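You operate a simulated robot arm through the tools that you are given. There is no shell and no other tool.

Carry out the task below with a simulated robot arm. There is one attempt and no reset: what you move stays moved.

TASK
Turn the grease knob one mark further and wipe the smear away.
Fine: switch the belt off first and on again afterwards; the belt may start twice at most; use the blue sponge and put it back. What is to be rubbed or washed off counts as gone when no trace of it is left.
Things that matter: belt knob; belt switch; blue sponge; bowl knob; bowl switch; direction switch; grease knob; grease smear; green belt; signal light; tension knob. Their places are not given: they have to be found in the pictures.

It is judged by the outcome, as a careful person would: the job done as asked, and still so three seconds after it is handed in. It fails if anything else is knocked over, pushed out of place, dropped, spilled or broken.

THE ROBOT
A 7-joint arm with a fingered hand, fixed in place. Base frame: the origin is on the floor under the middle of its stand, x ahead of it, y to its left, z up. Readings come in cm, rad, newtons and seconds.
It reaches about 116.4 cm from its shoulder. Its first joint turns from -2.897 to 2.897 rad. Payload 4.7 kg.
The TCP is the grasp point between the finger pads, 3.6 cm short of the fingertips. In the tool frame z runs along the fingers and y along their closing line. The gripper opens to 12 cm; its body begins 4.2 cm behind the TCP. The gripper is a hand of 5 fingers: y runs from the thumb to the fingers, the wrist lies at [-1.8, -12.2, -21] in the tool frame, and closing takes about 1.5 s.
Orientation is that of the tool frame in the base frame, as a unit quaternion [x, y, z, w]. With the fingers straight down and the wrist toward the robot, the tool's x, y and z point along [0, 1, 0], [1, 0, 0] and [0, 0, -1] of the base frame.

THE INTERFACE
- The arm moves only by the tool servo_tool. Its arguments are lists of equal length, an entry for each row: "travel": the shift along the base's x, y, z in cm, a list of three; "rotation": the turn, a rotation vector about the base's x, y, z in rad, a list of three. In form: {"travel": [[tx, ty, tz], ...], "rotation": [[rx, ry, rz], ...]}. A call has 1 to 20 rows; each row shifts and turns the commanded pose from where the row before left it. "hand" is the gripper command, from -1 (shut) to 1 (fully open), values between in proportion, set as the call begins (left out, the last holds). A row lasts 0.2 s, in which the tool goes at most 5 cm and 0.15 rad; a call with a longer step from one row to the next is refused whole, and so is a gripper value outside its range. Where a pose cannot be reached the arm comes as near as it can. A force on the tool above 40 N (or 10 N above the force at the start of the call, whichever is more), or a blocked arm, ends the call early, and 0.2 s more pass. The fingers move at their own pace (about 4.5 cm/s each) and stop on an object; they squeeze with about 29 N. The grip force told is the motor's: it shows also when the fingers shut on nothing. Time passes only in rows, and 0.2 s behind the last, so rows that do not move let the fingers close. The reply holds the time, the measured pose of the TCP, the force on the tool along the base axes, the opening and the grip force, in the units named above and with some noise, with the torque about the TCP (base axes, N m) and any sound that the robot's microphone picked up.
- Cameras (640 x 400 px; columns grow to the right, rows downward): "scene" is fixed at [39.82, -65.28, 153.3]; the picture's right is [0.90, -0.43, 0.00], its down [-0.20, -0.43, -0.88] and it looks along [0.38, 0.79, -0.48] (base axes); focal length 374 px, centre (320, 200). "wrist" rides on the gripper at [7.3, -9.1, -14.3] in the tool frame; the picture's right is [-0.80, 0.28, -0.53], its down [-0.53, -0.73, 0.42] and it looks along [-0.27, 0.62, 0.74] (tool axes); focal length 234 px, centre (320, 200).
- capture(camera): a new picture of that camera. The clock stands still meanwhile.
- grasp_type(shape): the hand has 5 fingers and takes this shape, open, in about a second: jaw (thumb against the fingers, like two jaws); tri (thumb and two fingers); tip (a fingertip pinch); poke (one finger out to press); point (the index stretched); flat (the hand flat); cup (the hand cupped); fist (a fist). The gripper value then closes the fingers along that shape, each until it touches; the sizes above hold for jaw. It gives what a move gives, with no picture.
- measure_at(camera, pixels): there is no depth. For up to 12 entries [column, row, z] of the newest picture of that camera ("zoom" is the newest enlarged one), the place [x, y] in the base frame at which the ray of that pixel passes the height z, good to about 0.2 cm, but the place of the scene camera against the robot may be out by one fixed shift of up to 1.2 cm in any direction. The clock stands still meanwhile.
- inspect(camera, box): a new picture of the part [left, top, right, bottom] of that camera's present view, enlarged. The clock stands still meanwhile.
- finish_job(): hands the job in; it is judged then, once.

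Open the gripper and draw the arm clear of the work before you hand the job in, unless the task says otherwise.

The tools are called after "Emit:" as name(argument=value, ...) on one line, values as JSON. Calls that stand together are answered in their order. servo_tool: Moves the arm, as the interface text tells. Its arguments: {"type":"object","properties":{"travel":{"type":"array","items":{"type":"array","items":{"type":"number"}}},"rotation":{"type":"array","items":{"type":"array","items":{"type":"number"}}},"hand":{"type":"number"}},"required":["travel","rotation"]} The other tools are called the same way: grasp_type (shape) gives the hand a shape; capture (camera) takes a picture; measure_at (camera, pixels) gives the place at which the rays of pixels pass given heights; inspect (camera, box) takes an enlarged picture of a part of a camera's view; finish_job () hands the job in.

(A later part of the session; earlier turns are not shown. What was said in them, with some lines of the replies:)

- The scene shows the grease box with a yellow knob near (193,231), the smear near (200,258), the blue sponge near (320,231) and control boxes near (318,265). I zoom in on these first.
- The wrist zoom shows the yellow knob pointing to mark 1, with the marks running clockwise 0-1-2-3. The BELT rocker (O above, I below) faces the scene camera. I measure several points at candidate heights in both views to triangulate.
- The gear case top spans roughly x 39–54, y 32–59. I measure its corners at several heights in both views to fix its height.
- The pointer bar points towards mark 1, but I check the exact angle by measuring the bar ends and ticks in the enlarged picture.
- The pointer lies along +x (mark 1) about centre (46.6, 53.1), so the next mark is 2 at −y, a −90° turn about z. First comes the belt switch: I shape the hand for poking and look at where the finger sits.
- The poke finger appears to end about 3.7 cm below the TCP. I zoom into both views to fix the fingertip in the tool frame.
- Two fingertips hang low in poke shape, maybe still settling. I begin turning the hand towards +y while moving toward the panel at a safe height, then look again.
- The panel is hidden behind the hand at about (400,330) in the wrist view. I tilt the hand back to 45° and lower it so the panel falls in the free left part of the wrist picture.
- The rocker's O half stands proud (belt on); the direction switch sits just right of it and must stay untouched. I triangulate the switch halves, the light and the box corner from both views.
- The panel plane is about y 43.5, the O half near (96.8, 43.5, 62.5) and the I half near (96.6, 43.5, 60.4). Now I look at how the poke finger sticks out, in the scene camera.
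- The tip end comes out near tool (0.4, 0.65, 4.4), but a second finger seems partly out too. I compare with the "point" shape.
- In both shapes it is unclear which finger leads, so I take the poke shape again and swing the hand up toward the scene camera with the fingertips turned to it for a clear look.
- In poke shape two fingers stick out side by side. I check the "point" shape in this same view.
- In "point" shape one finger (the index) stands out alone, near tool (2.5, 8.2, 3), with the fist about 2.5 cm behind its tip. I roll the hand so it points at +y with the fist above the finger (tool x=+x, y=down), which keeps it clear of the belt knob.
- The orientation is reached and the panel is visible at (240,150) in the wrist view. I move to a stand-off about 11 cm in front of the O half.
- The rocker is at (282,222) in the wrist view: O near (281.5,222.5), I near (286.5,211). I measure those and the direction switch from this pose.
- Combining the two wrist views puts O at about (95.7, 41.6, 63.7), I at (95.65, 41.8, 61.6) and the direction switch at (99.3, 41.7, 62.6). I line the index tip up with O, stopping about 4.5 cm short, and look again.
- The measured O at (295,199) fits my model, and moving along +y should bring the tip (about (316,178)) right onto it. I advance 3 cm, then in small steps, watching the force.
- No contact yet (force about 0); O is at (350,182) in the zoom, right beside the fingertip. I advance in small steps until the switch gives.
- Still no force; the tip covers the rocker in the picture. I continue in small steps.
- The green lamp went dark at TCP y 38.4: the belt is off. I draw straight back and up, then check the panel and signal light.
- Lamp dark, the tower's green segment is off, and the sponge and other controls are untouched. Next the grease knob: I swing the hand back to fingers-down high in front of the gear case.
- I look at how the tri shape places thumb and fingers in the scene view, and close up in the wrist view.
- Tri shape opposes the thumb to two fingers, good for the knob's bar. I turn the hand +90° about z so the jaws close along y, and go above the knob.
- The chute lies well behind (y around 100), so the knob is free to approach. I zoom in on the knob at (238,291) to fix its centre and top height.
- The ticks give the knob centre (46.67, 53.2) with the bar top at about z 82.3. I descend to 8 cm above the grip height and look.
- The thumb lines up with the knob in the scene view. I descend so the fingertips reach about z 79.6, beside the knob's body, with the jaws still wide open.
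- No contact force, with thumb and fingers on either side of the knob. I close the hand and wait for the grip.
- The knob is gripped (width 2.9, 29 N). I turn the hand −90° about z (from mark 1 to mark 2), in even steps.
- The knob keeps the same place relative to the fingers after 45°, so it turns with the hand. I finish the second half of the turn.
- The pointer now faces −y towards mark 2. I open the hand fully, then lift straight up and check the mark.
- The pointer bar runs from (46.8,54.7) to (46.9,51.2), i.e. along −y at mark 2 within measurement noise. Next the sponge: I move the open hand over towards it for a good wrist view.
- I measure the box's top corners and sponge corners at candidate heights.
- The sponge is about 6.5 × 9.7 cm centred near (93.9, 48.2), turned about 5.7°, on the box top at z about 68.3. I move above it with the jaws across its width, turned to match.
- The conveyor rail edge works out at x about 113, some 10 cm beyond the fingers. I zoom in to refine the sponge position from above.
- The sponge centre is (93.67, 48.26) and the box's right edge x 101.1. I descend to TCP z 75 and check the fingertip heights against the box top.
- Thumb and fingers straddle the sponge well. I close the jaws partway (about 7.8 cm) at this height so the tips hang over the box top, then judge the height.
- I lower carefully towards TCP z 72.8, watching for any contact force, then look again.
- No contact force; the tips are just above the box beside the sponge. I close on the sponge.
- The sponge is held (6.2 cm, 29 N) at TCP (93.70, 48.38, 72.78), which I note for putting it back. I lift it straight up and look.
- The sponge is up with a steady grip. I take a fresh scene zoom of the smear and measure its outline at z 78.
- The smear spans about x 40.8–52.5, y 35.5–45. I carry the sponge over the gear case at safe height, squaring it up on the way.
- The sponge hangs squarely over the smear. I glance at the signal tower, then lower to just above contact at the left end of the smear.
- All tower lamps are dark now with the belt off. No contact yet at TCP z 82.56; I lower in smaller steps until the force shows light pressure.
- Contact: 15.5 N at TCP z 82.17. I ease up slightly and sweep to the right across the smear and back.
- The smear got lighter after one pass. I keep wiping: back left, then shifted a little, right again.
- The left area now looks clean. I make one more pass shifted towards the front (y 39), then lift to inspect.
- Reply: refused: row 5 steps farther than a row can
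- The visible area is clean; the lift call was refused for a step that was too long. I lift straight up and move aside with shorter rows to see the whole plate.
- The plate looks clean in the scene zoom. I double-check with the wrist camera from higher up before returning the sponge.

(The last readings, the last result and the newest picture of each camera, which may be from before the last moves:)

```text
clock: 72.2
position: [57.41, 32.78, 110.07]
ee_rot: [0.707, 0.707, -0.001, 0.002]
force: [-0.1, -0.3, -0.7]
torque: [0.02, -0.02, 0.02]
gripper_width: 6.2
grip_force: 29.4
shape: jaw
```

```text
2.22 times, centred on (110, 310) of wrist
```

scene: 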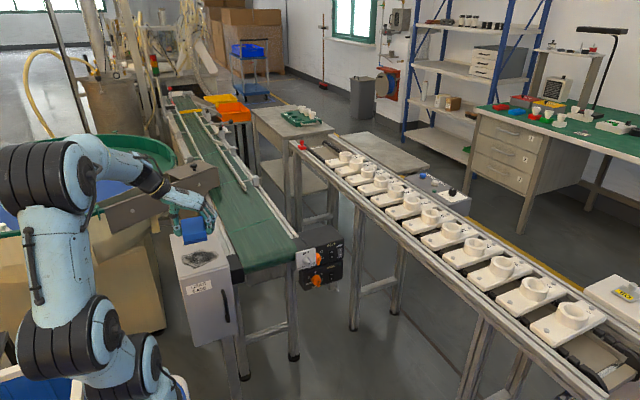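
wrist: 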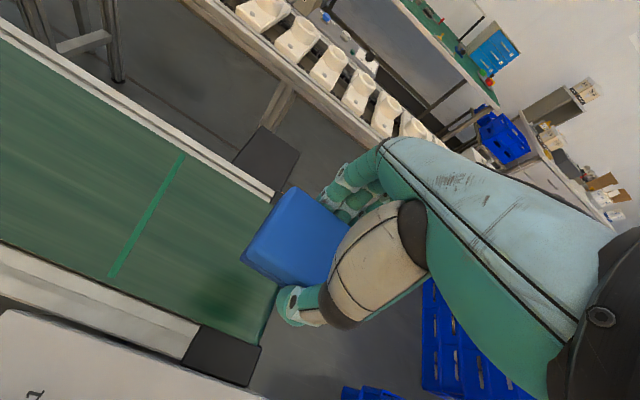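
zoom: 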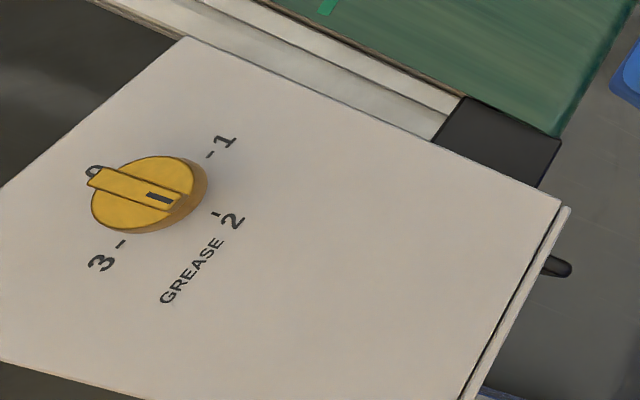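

The plate is spotless in the wrist view too and the pointer sits at 2. I carry the sponge back above its place, turning +0.1 rad again.

Emit:
servo_tool(travel=[[3.3, 1.42, -1.2], [3.3, 1.42, -1.9], [3.3, 1.42, -1.9], [3.3, 1.42, -1.9], [3.3, 1.42, -1.9], [3.3, 1.42, -1.9], [3.3, 1.42, -1.9], [3.3, 1.42, -1.9], [3.3, 1.42, -1.9], [3.3, 1.42, -1.9], [3.29, 1.4, -1.9], [0, 0, 0]], rotation=[[0, 0, 0.01], [0, 0, 0.01], [0, 0, 0.01], [0, 0, 0.01], [0, 0, 0.01], [0, 0, 0.01], [0, 0, 0.01], [0, 0, 0.01], [0, 0, 0.01], [0, 0, 0.01], [0, 0, 0], [0, 0, 0]])

Emit:
capture(camera="wrist")

Emit:
inspect(camera="scene", box=[280, 150, 380, 260])

```text
clock: 74.8
position: [93.58, 48.5, 89.78]
ee_rot: [0.671, 0.742, -0.001, 0.001]
force: [-0.3, 0.2, -0.6]
torque: [0.03, -0.01, 0.02]
gripper_width: 6.18
grip_force: 28.8
shape: jaw
```

```text
taken
```

wrist: 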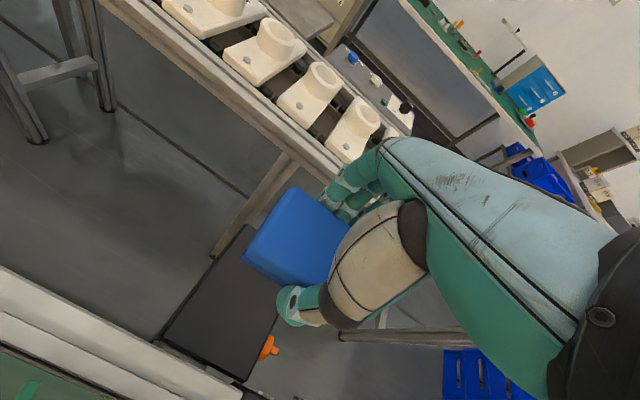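

```text
3.64 times, centred on (330, 205) of scene
```

zoom: 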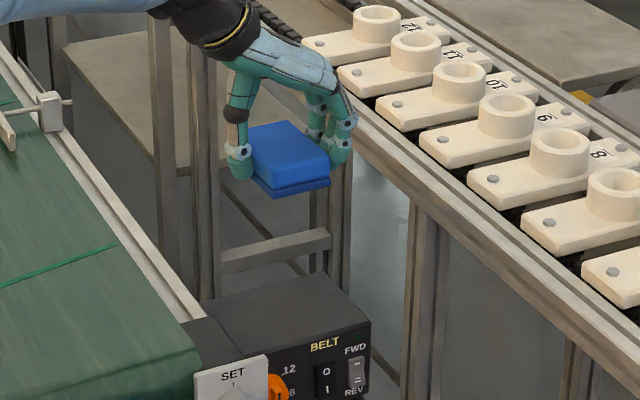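

The sponge is above its place. I lower it, quickly first, then in small steps to feel the box top.

Emit:
servo_tool(travel=[[0.03, -0.03, -4], [0.03, -0.03, -4], [0.03, -0.03, -4], [0, 0, -2.5], [0, 0, -1.2], [0, 0, 0]], rotation=[[0, 0, 0], [0, 0, 0], [0, 0, 0], [0, 0, 0], [0, 0, 0], [0, 0, 0]])

Emit:
servo_tool(travel=[[0, 0, -0.3], [0, 0, -0.3], [0, 0, -0.2], [0, 0, 0]], rotation=[[0, 0, 0], [0, 0, 0], [0, 0, 0], [0, 0, 0]])

```text
clock: 76.2
position: [93.66, 48.24, 74.1]
ee_rot: [0.671, 0.742, -0.001, 0.001]
force: [-0.2, 0.5, 0.0]
torque: [-0.03, 0.02, -0.01]
gripper_width: 6.18
grip_force: 30.1
shape: jaw
```

```text
clock: 77.2
position: [93.68, 48.33, 73.39]
ee_rot: [0.671, 0.742, -0.001, 0.002]
force: [-0.6, 0.5, 0.4]
torque: [0.01, 0.01, -0.02]
gripper_width: 6.2
grip_force: 29.1
shape: jaw
```

No contact yet at z 73.4; I go on in 0.2 cm steps.

Emit:
servo_tool(travel=[[0, 0, -0.2], [0, 0, -0.2], [0, 0, -0.15], [0, 0, 0]], rotation=[[0, 0, 0], [0, 0, 0], [0, 0, 0], [0, 0, 0]])

Emit:
inspect(camera="scene", box=[290, 190, 370, 250])

```text
clock: 78.2
position: [93.7, 48.26, 72.74]
ee_rot: [0.671, 0.742, -0.001, 0.001]
force: [0.0, 0.4, -0.2]
torque: [0.01, 0.02, 0.0]
gripper_width: 6.19
grip_force: 28.8
shape: jaw
```

```text
6.67 times, centred on (330, 220) of scene
```

zoom: 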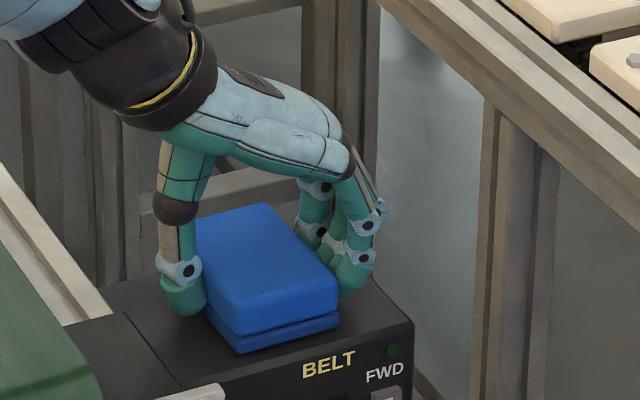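

Still free; the sponge shifted a little up in the grip while wiping. I lower on in 0.1–0.15 cm steps until it touches.

Emit:
servo_tool(travel=[[0, 0, -0.12], [0, 0, -0.12], [0, 0, 0]], rotation=[[0, 0, 0], [0, 0, 0], [0, 0, 0]])

```text
clock: 79.0
position: [93.76, 48.2, 72.53]
ee_rot: [0.672, 0.741, -0.001, 0.002]
force: [-0.5, 0.5, 0.2]
torque: [0.0, 0.0, -0.01]
gripper_width: 6.21
grip_force: 28.9
shape: jaw
```

Emit:
servo_tool(travel=[[0, 0, -0.12], [0, 0, -0.1], [0, 0, 0]], rotation=[[0, 0, 0], [0, 0, 0], [0, 0, 0]])

```text
clock: 79.8
position: [93.75, 48.28, 72.54]
ee_rot: [0.671, 0.741, 0.001, 0.0]
force: [-0.4, -1.5, 12.1]
torque: [-0.05, 0.18, -0.01]
gripper_width: 6.18
grip_force: 28.7
shape: jaw
```

Contact: 12 N upward, so the sponge rests on the box. I ease up a touch and open the jaws moderately, then look.

Emit:
servo_tool(travel=[[0, 0, 0.12], [0, 0, 0], [0, 0, 0], [0, 0, 0], [0, 0, 0]], rotation=[[0, 0, 0], [0, 0, 0], [0, 0, 0], [0, 0, 0], [0, 0, 0]], hand=0.5)

Emit:
inspect(camera="scene", box=[290, 190, 370, 250])

```text
clock: 81.0
position: [93.67, 48.24, 72.4]
ee_rot: [0.671, 0.741, -0.001, 0.002]
force: [0.2, 0.5, -0.6]
torque: [0.04, -0.01, 0.03]
gripper_width: 8.96
grip_force: 0.1
shape: jaw
```

```text
6.67 times, centred on (330, 220) of scene
```

zoom: 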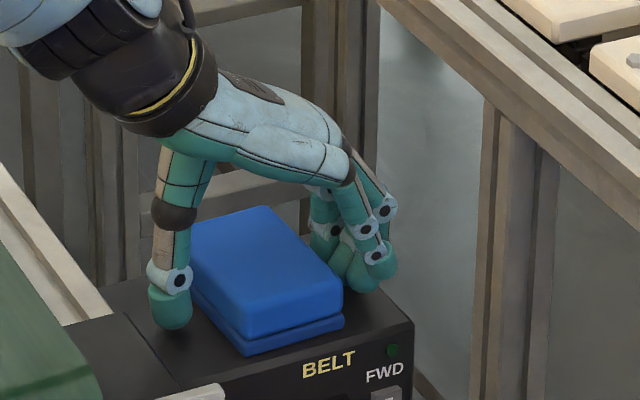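

The sponge lies in place, released. I lift straight up and away, then compare its place with the start.

Emit:
servo_tool(travel=[[0, 0, 1], [0, 0, 2], [0, 0, 4], [0, 0, 4], [0, 0, 4], [-3, -3, 2], [-3, -3, 1], [-3, -3, 0.5], [-2.5, -3, 0], [0, 0, 0]], rotation=[[0, 0, 0], [0, 0, 0], [0, 0, 0], [0, 0, 0], [0, 0, 0], [0, 0, -0.025], [0, 0, -0.025], [0, 0, -0.025], [0, 0, -0.025], [0, 0, 0]], hand=0.7)

Emit:
capture(camera="wrist")

Emit:
inspect(camera="scene", box=[290, 205, 370, 265])

```text
clock: 83.2
position: [82.19, 36.22, 91.06]
ee_rot: [0.707, 0.707, -0.002, 0.001]
force: [0.0, 0.4, 1.2]
torque: [0.01, -0.01, -0.03]
gripper_width: 10.18
grip_force: 0.0
shape: jaw
```

```text
taken
```

wrist: 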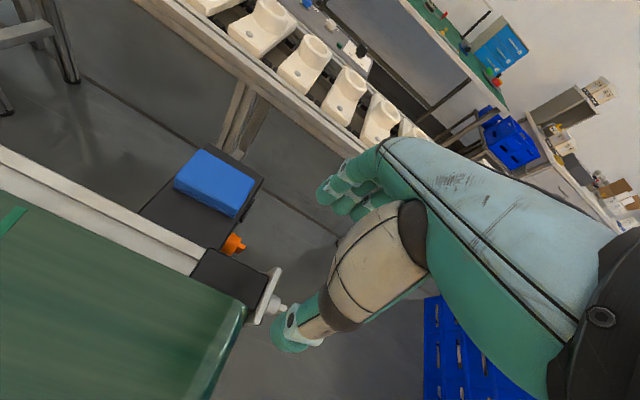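

```text
6.67 times, centred on (330, 235) of scene
```

zoom: 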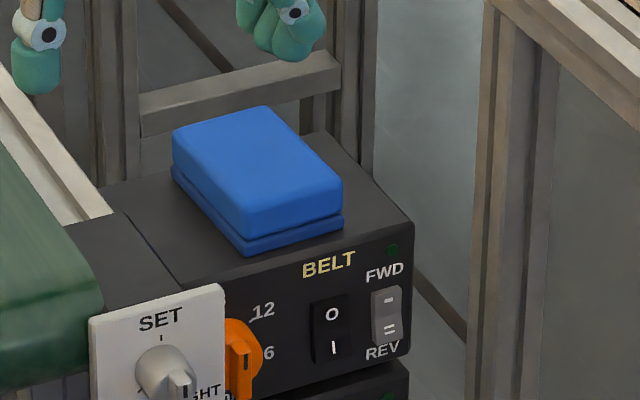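

The sponge is back in its original spot. Now the belt goes on again: I take the point shape and swing to the same pointing orientation as before, in front of the panel.

Emit:
grasp_type(shape="point")

Emit:
servo_tool(travel=[[0.4, -1.3, 0.1], [0.4, -1.3, 0.1], [0.4, -1.3, 0.1], [0.4, -1.3, 0.1], [0.4, -1.3, 0], [0.4, -1.3, 0], [0.4, -1.3, -0.3], [0.4, -1.3, -0.3], [0.4, -1.3, -0.3], [0.4, -1.3, -0.3], [0.4, -1.3, -0.3], [0.4, -1.3, -0.3], [0.4, -1.3, -0.3], [0.4, -1.3, -0.3], [0, 0, 0]], rotation=[[0.0864, 0.0864, -0.0864], [0.0864, 0.0864, -0.0864], [0.0864, 0.0864, -0.0864], [0.0864, 0.0864, -0.0864], [0.0864, 0.0864, -0.0864], [0.0864, 0.0864, -0.0864], [0.0864, 0.0864, -0.0864], [0.0864, 0.0864, -0.0864], [0.0864, 0.0864, -0.0864], [0.0864, 0.0864, -0.0864], [0.0864, 0.0864, -0.0864], [0.0864, 0.0864, -0.0864], [0.0864, 0.0864, -0.0864], [0.0864, 0.0864, -0.0864], [0, 0, 0]])

Emit:
capture(camera="wrist")

```text
clock: 84.1
position: [82.26, 36.27, 91.14]
ee_rot: [0.707, 0.707, -0.001, 0.001]
force: [-0.5, 1.8, -0.1]
torque: [-0.02, 0.03, 0.03]
gripper_width: 11.41
grip_force: 0.0
shape: point
```

```text
clock: 87.3
position: [87.84, 18.04, 89.01]
ee_rot: [-0.707, -0.001, 0.002, 0.707]
force: [0.5, 0.1, 0.1]
torque: [0.01, 0.0, 0.0]
gripper_width: 11.4
grip_force: 0.1
shape: point
```

```text
taken
```

wrist: 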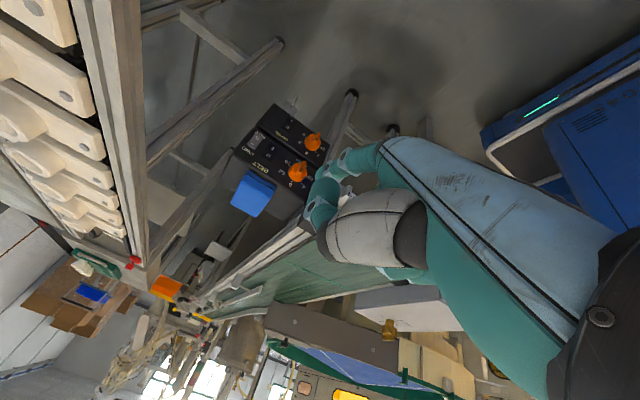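

The pose matches the earlier one. I set the hand value as before (1) and move to a stand-off in front of the I half, TCP about (93.6, 33, 69.9).

Emit:
servo_tool(travel=[[0.97, 1, -3.18], [0.97, 2, -3.18], [0.97, 2.5, -3.18], [0.97, 2.5, -3.18], [0.97, 2.5, -3.18], [0.95, 2.5, -3.18], [0, 2, 0], [0, 0, 0]], rotation=[[0, 0, 0], [0, 0, 0], [0, 0, 0], [0, 0, 0], [0, 0, 0], [0, 0, 0], [0, 0, 0], [0, 0, 0]], hand=1)

Emit:
inspect(camera="wrist", box=[220, 120, 380, 260])

Emit:
inspect(camera="scene", box=[290, 220, 380, 300])

```text
clock: 89.1
position: [93.61, 32.99, 69.97]
ee_rot: [0.707, 0.001, -0.001, -0.707]
force: [0.2, 0.2, 0.3]
torque: [-0.02, -0.01, 0.0]
gripper_width: 11.43
grip_force: 0.0
shape: point
```

```text
2.86 times, centred on (300, 190) of wrist
```

zoom: 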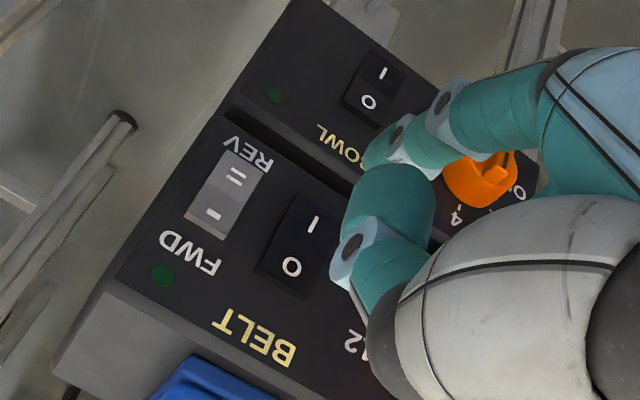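

```text
5.00 times, centred on (335, 260) of scene
```

zoom: 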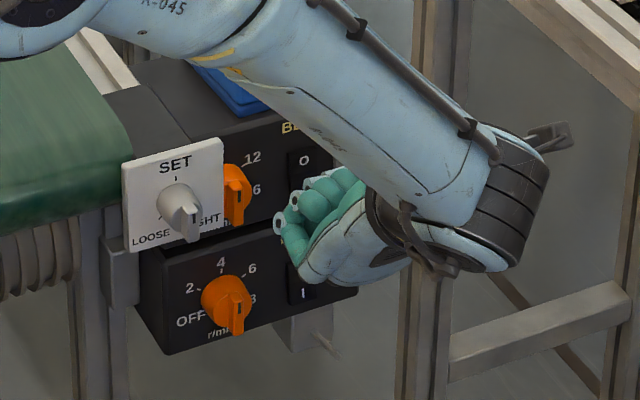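

The I mark sits at (313,226) in the zoom, the same relation to the finger as O had before. I advance to just before contact, then in small steps.

Emit:
servo_tool(travel=[[0, 1.0, 0], [0, 1.0, 0], [0, 1.0, 0], [0, 0.7, 0], [0, 0.5, 0], [0, 0, 0]], rotation=[[0, 0, 0], [0, 0, 0], [0, 0, 0], [0, 0, 0], [0, 0, 0], [0, 0, 0]])

Emit:
inspect(camera="wrist", box=[220, 120, 380, 260])

```text
clock: 90.5
position: [93.66, 37.31, 69.83]
ee_rot: [0.707, 0.001, -0.001, -0.707]
force: [-0.3, -1.1, -0.9]
torque: [0.0, -0.01, -0.03]
gripper_width: 11.44
grip_force: 0.0
shape: point
```

```text
2.86 times, centred on (300, 190) of wrist
```

zoom: 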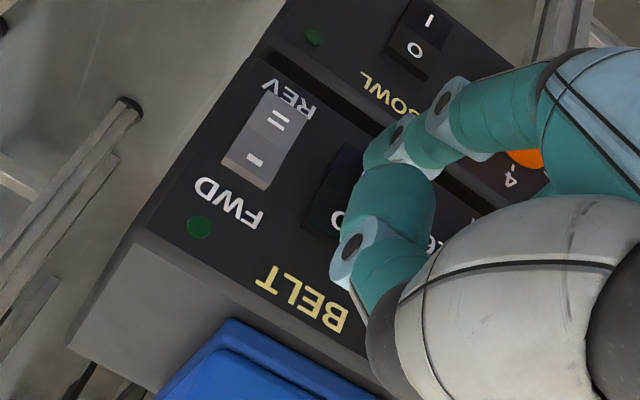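

The finger is right at the I half with no force yet. I press on in 0.2 cm steps and watch the lamp.

Emit:
servo_tool(travel=[[0, 0.2, 0], [0, 0.2, 0], [0, 0.2, 0], [0, 0.2, 0], [0, 0, 0]], rotation=[[0, 0, 0], [0, 0, 0], [0, 0, 0], [0, 0, 0], [0, 0, 0]])

Emit:
inspect(camera="wrist", box=[220, 120, 380, 260])

```text
clock: 91.7
position: [93.6, 38.1, 69.99]
ee_rot: [0.708, 0.001, -0.002, -0.707]
force: [0.4, 0.5, 0.6]
torque: [0.02, 0.01, -0.02]
gripper_width: 11.44
grip_force: 0.0
shape: point
```

```text
2.86 times, centred on (300, 190) of wrist
```

zoom: 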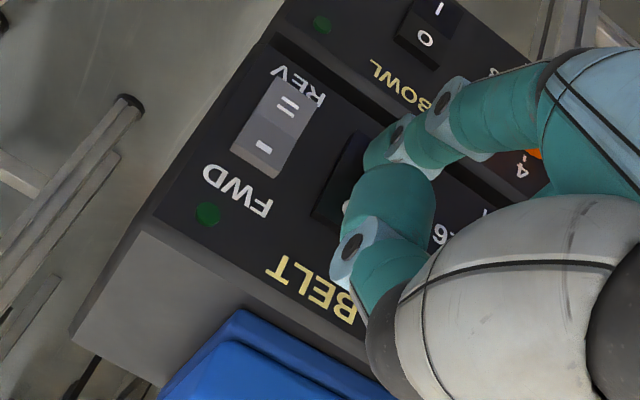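

The lamp is still dark and there is no force; I continue in small steps.

Emit:
servo_tool(travel=[[0, 0.2, 0], [0, 0.2, 0], [0, 0, 0]], rotation=[[0, 0, 0], [0, 0, 0], [0, 0, 0]])

Emit:
inspect(camera="wrist", box=[220, 120, 380, 260])

```text
clock: 92.5
position: [93.6, 38.4, 69.94]
ee_rot: [0.707, 0.001, -0.002, -0.707]
force: [-0.1, -2.8, -0.3]
torque: [-0.17, 0.0, -0.03]
gripper_width: 0.02
grip_force: 0.1
shape: point
```

```text
2.86 times, centred on (300, 190) of wrist
```

zoom: 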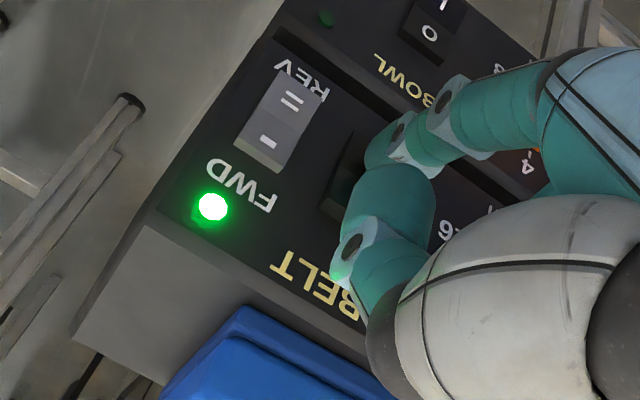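

The green lamp is lit: the belt is on. I draw straight back and then up, away from the panel.

Emit:
servo_tool(travel=[[0, -1.0, 0], [0, -3, 0], [0, -4, 0], [0, -4, 0.5], [0, -3, 2], [-2, -1, 4], [-2, 0, 4], [-2, 0, 4], [0, 0, 0]], rotation=[[0, 0, 0], [0, 0, 0], [0, 0, 0], [0, 0, 0], [0, 0, 0], [0, 0, 0], [0, 0, 0], [0, 0, 0], [0, 0, 0]])

Emit:
inspect(camera="wrist", box=[180, 100, 340, 260])

Emit:
inspect(camera="scene", box=[130, 45, 180, 85])

Emit:
capture(camera="scene")

```text
clock: 94.5
position: [87.72, 22.47, 84.47]
ee_rot: [0.707, 0.001, -0.002, -0.707]
force: [0.7, -0.1, 0.2]
torque: [0.01, 0.05, -0.02]
gripper_width: 0.0
grip_force: 0.0
shape: point
```

```text
2.50 times, centred on (260, 180) of wrist
```

zoom: 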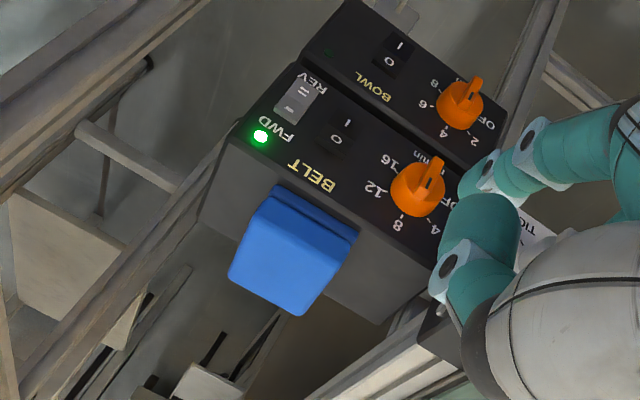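

```text
10.00 times, centred on (155, 65) of scene
```

zoom: 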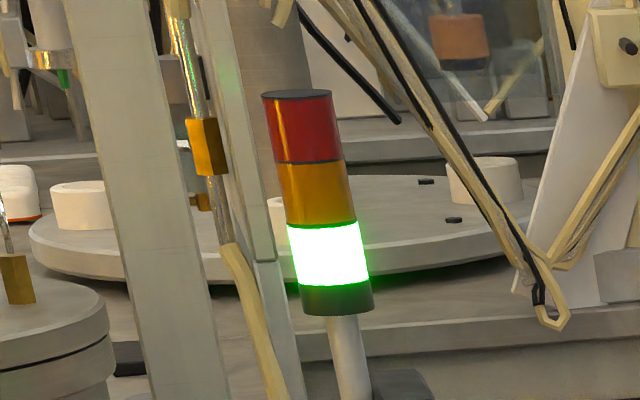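

```text
taken
```

scene: 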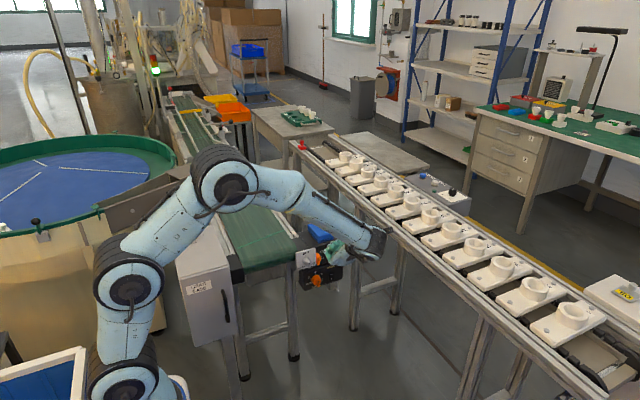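

Tower shows green only, direction FWD and the other controls unchanged. I swing the hand back to the clear starting area and open it.

Emit:
servo_tool(travel=[[-1.99, 0.0, 1.9], [-1.99, 0.0, 1.9], [-1.99, 0.0, 1.9], [-1.99, 0.0, 1.9], [-1.99, 0.2, 1.9], [-1.99, 0.2, 1.9], [-1.99, 0.2, 1.9], [-1.99, 0.2, 1.9], [-1.99, 0.2, 1.9], [-1.99, 0.2, 1.9], [-1.99, 0.2, 1.9], [-1.99, 0.2, 1.9], [-1.99, 0.2, 1.9], [-1.99, 0.2, 1.9], [0, 0, 0]], rotation=[[-0.0864, -0.0864, 0.0864], [-0.0864, -0.0864, 0.0864], [-0.0864, -0.0864, 0.0864], [-0.0864, -0.0864, 0.0864], [-0.0864, -0.0864, 0.0864], [-0.0864, -0.0864, 0.0864], [-0.0864, -0.0864, 0.0864], [-0.0864, -0.0864, 0.0864], [-0.0864, -0.0864, 0.0864], [-0.0864, -0.0864, 0.0864], [-0.0864, -0.0864, 0.0864], [-0.0864, -0.0864, 0.0864], [-0.0864, -0.0864, 0.0864], [-0.0864, -0.0864, 0.0864], [0, 0, 0]])

Emit:
grasp_type(shape="jaw")

Emit:
servo_tool(travel=[[0, 0, 0], [0, 0, 0], [0, 0, 0], [0, 0, 0], [0, 0, 0]], rotation=[[0, 0, 0], [0, 0, 0], [0, 0, 0], [0, 0, 0], [0, 0, 0]], hand=1)

Emit:
capture(camera="wrist")

Emit:
capture(camera="scene")

Emit:
inspect(camera="wrist", box=[0, 220, 200, 400])

Emit:
inspect(camera="scene", box=[160, 205, 350, 300])

```text
clock: 97.7
position: [59.64, 24.55, 111.07]
ee_rot: [0.706, 0.708, -0.001, 0.003]
force: [0.1, -1.1, -0.1]
torque: [0.01, -0.01, 0.02]
gripper_width: 0.02
grip_force: 0.1
shape: point
```

```text
clock: 98.6
position: [59.77, 24.53, 111.01]
ee_rot: [0.708, 0.707, -0.001, 0.001]
force: [0.8, 0.3, -0.3]
torque: [0.0, 0.01, -0.01]
gripper_width: 11.98
grip_force: 0.0
shape: jaw
```

```text
clock: 99.8
position: [59.72, 24.44, 111.03]
ee_rot: [0.707, 0.707, -0.002, 0.001]
force: [-0.7, -0.4, -0.1]
torque: [0.01, 0.01, 0.0]
gripper_width: 11.98
grip_force: 0.1
shape: jaw
```

```text
taken
```

wrist: 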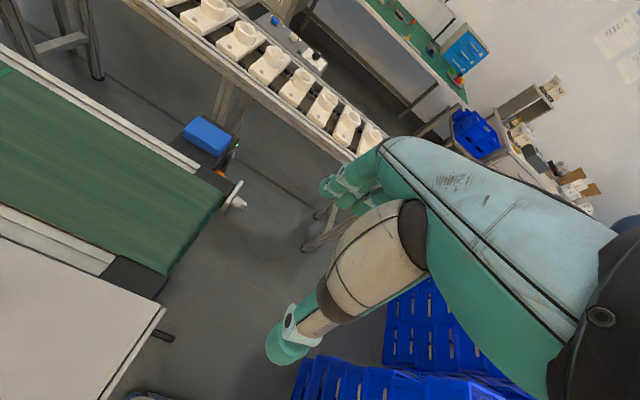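

```text
taken
```

scene: 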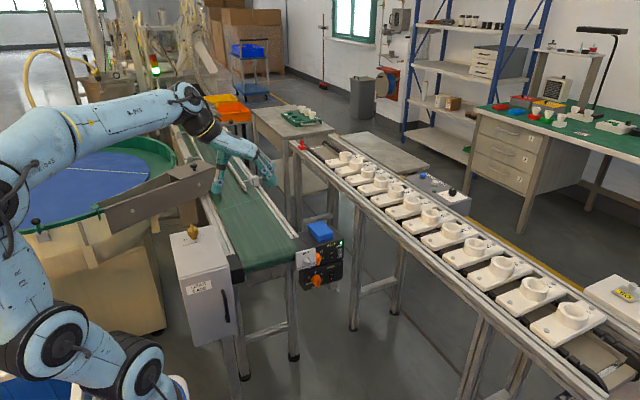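

```text
2.22 times, centred on (100, 310) of wrist
```

zoom: 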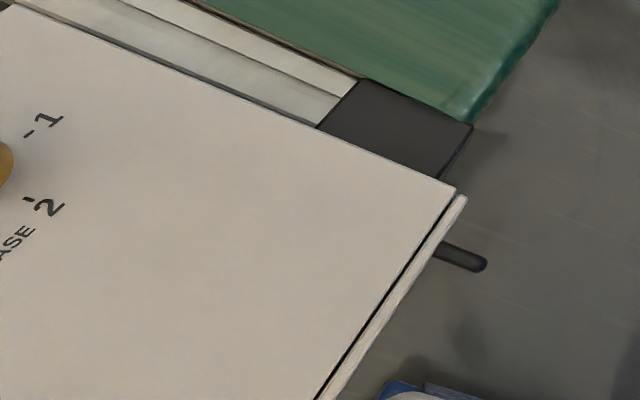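

```text
3.37 times, centred on (255, 252) of scene
```

zoom: 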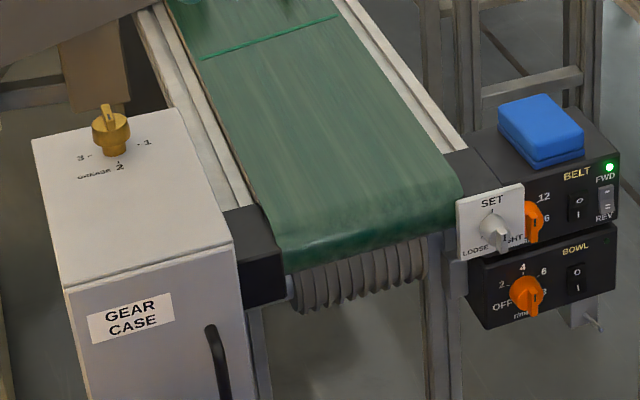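

The final pictures show everything in order. The knob points at 2, the plate is clean and the sponge is back on the BELT box. The belt is running (lamp and tower green) in FWD, and the hand is open and clear, so I hand the job in.

Emit:
finish_job()

```text
The job is handed in.
```

The grease knob now points to mark 2, one further than before, and the smear is gone. The job is handed in; I haven't seen the judge's result.

- **Belt:** I switched it off before starting and on again at the end. That is one start, and the direction is still FWD. The green lamps on the panel and on the signal tower are lit.
- **Knob:** I turned it from 1 to 2. The pointer lines up with the mark as closely as the pictures can show, within about 3°.
- **Smear:** Close-ups from both cameras show no trace left on the gear case.
- **Sponge:** I used the blue sponge and put it back on the BELT box, within about half a centimetre of where it was.

The signal tower's amber lamp was lit at the start, went out during the job and has stayed out. I don't know what it signals. The other knobs and switches look as they did at the start, and I saw nothing knocked over or moved.
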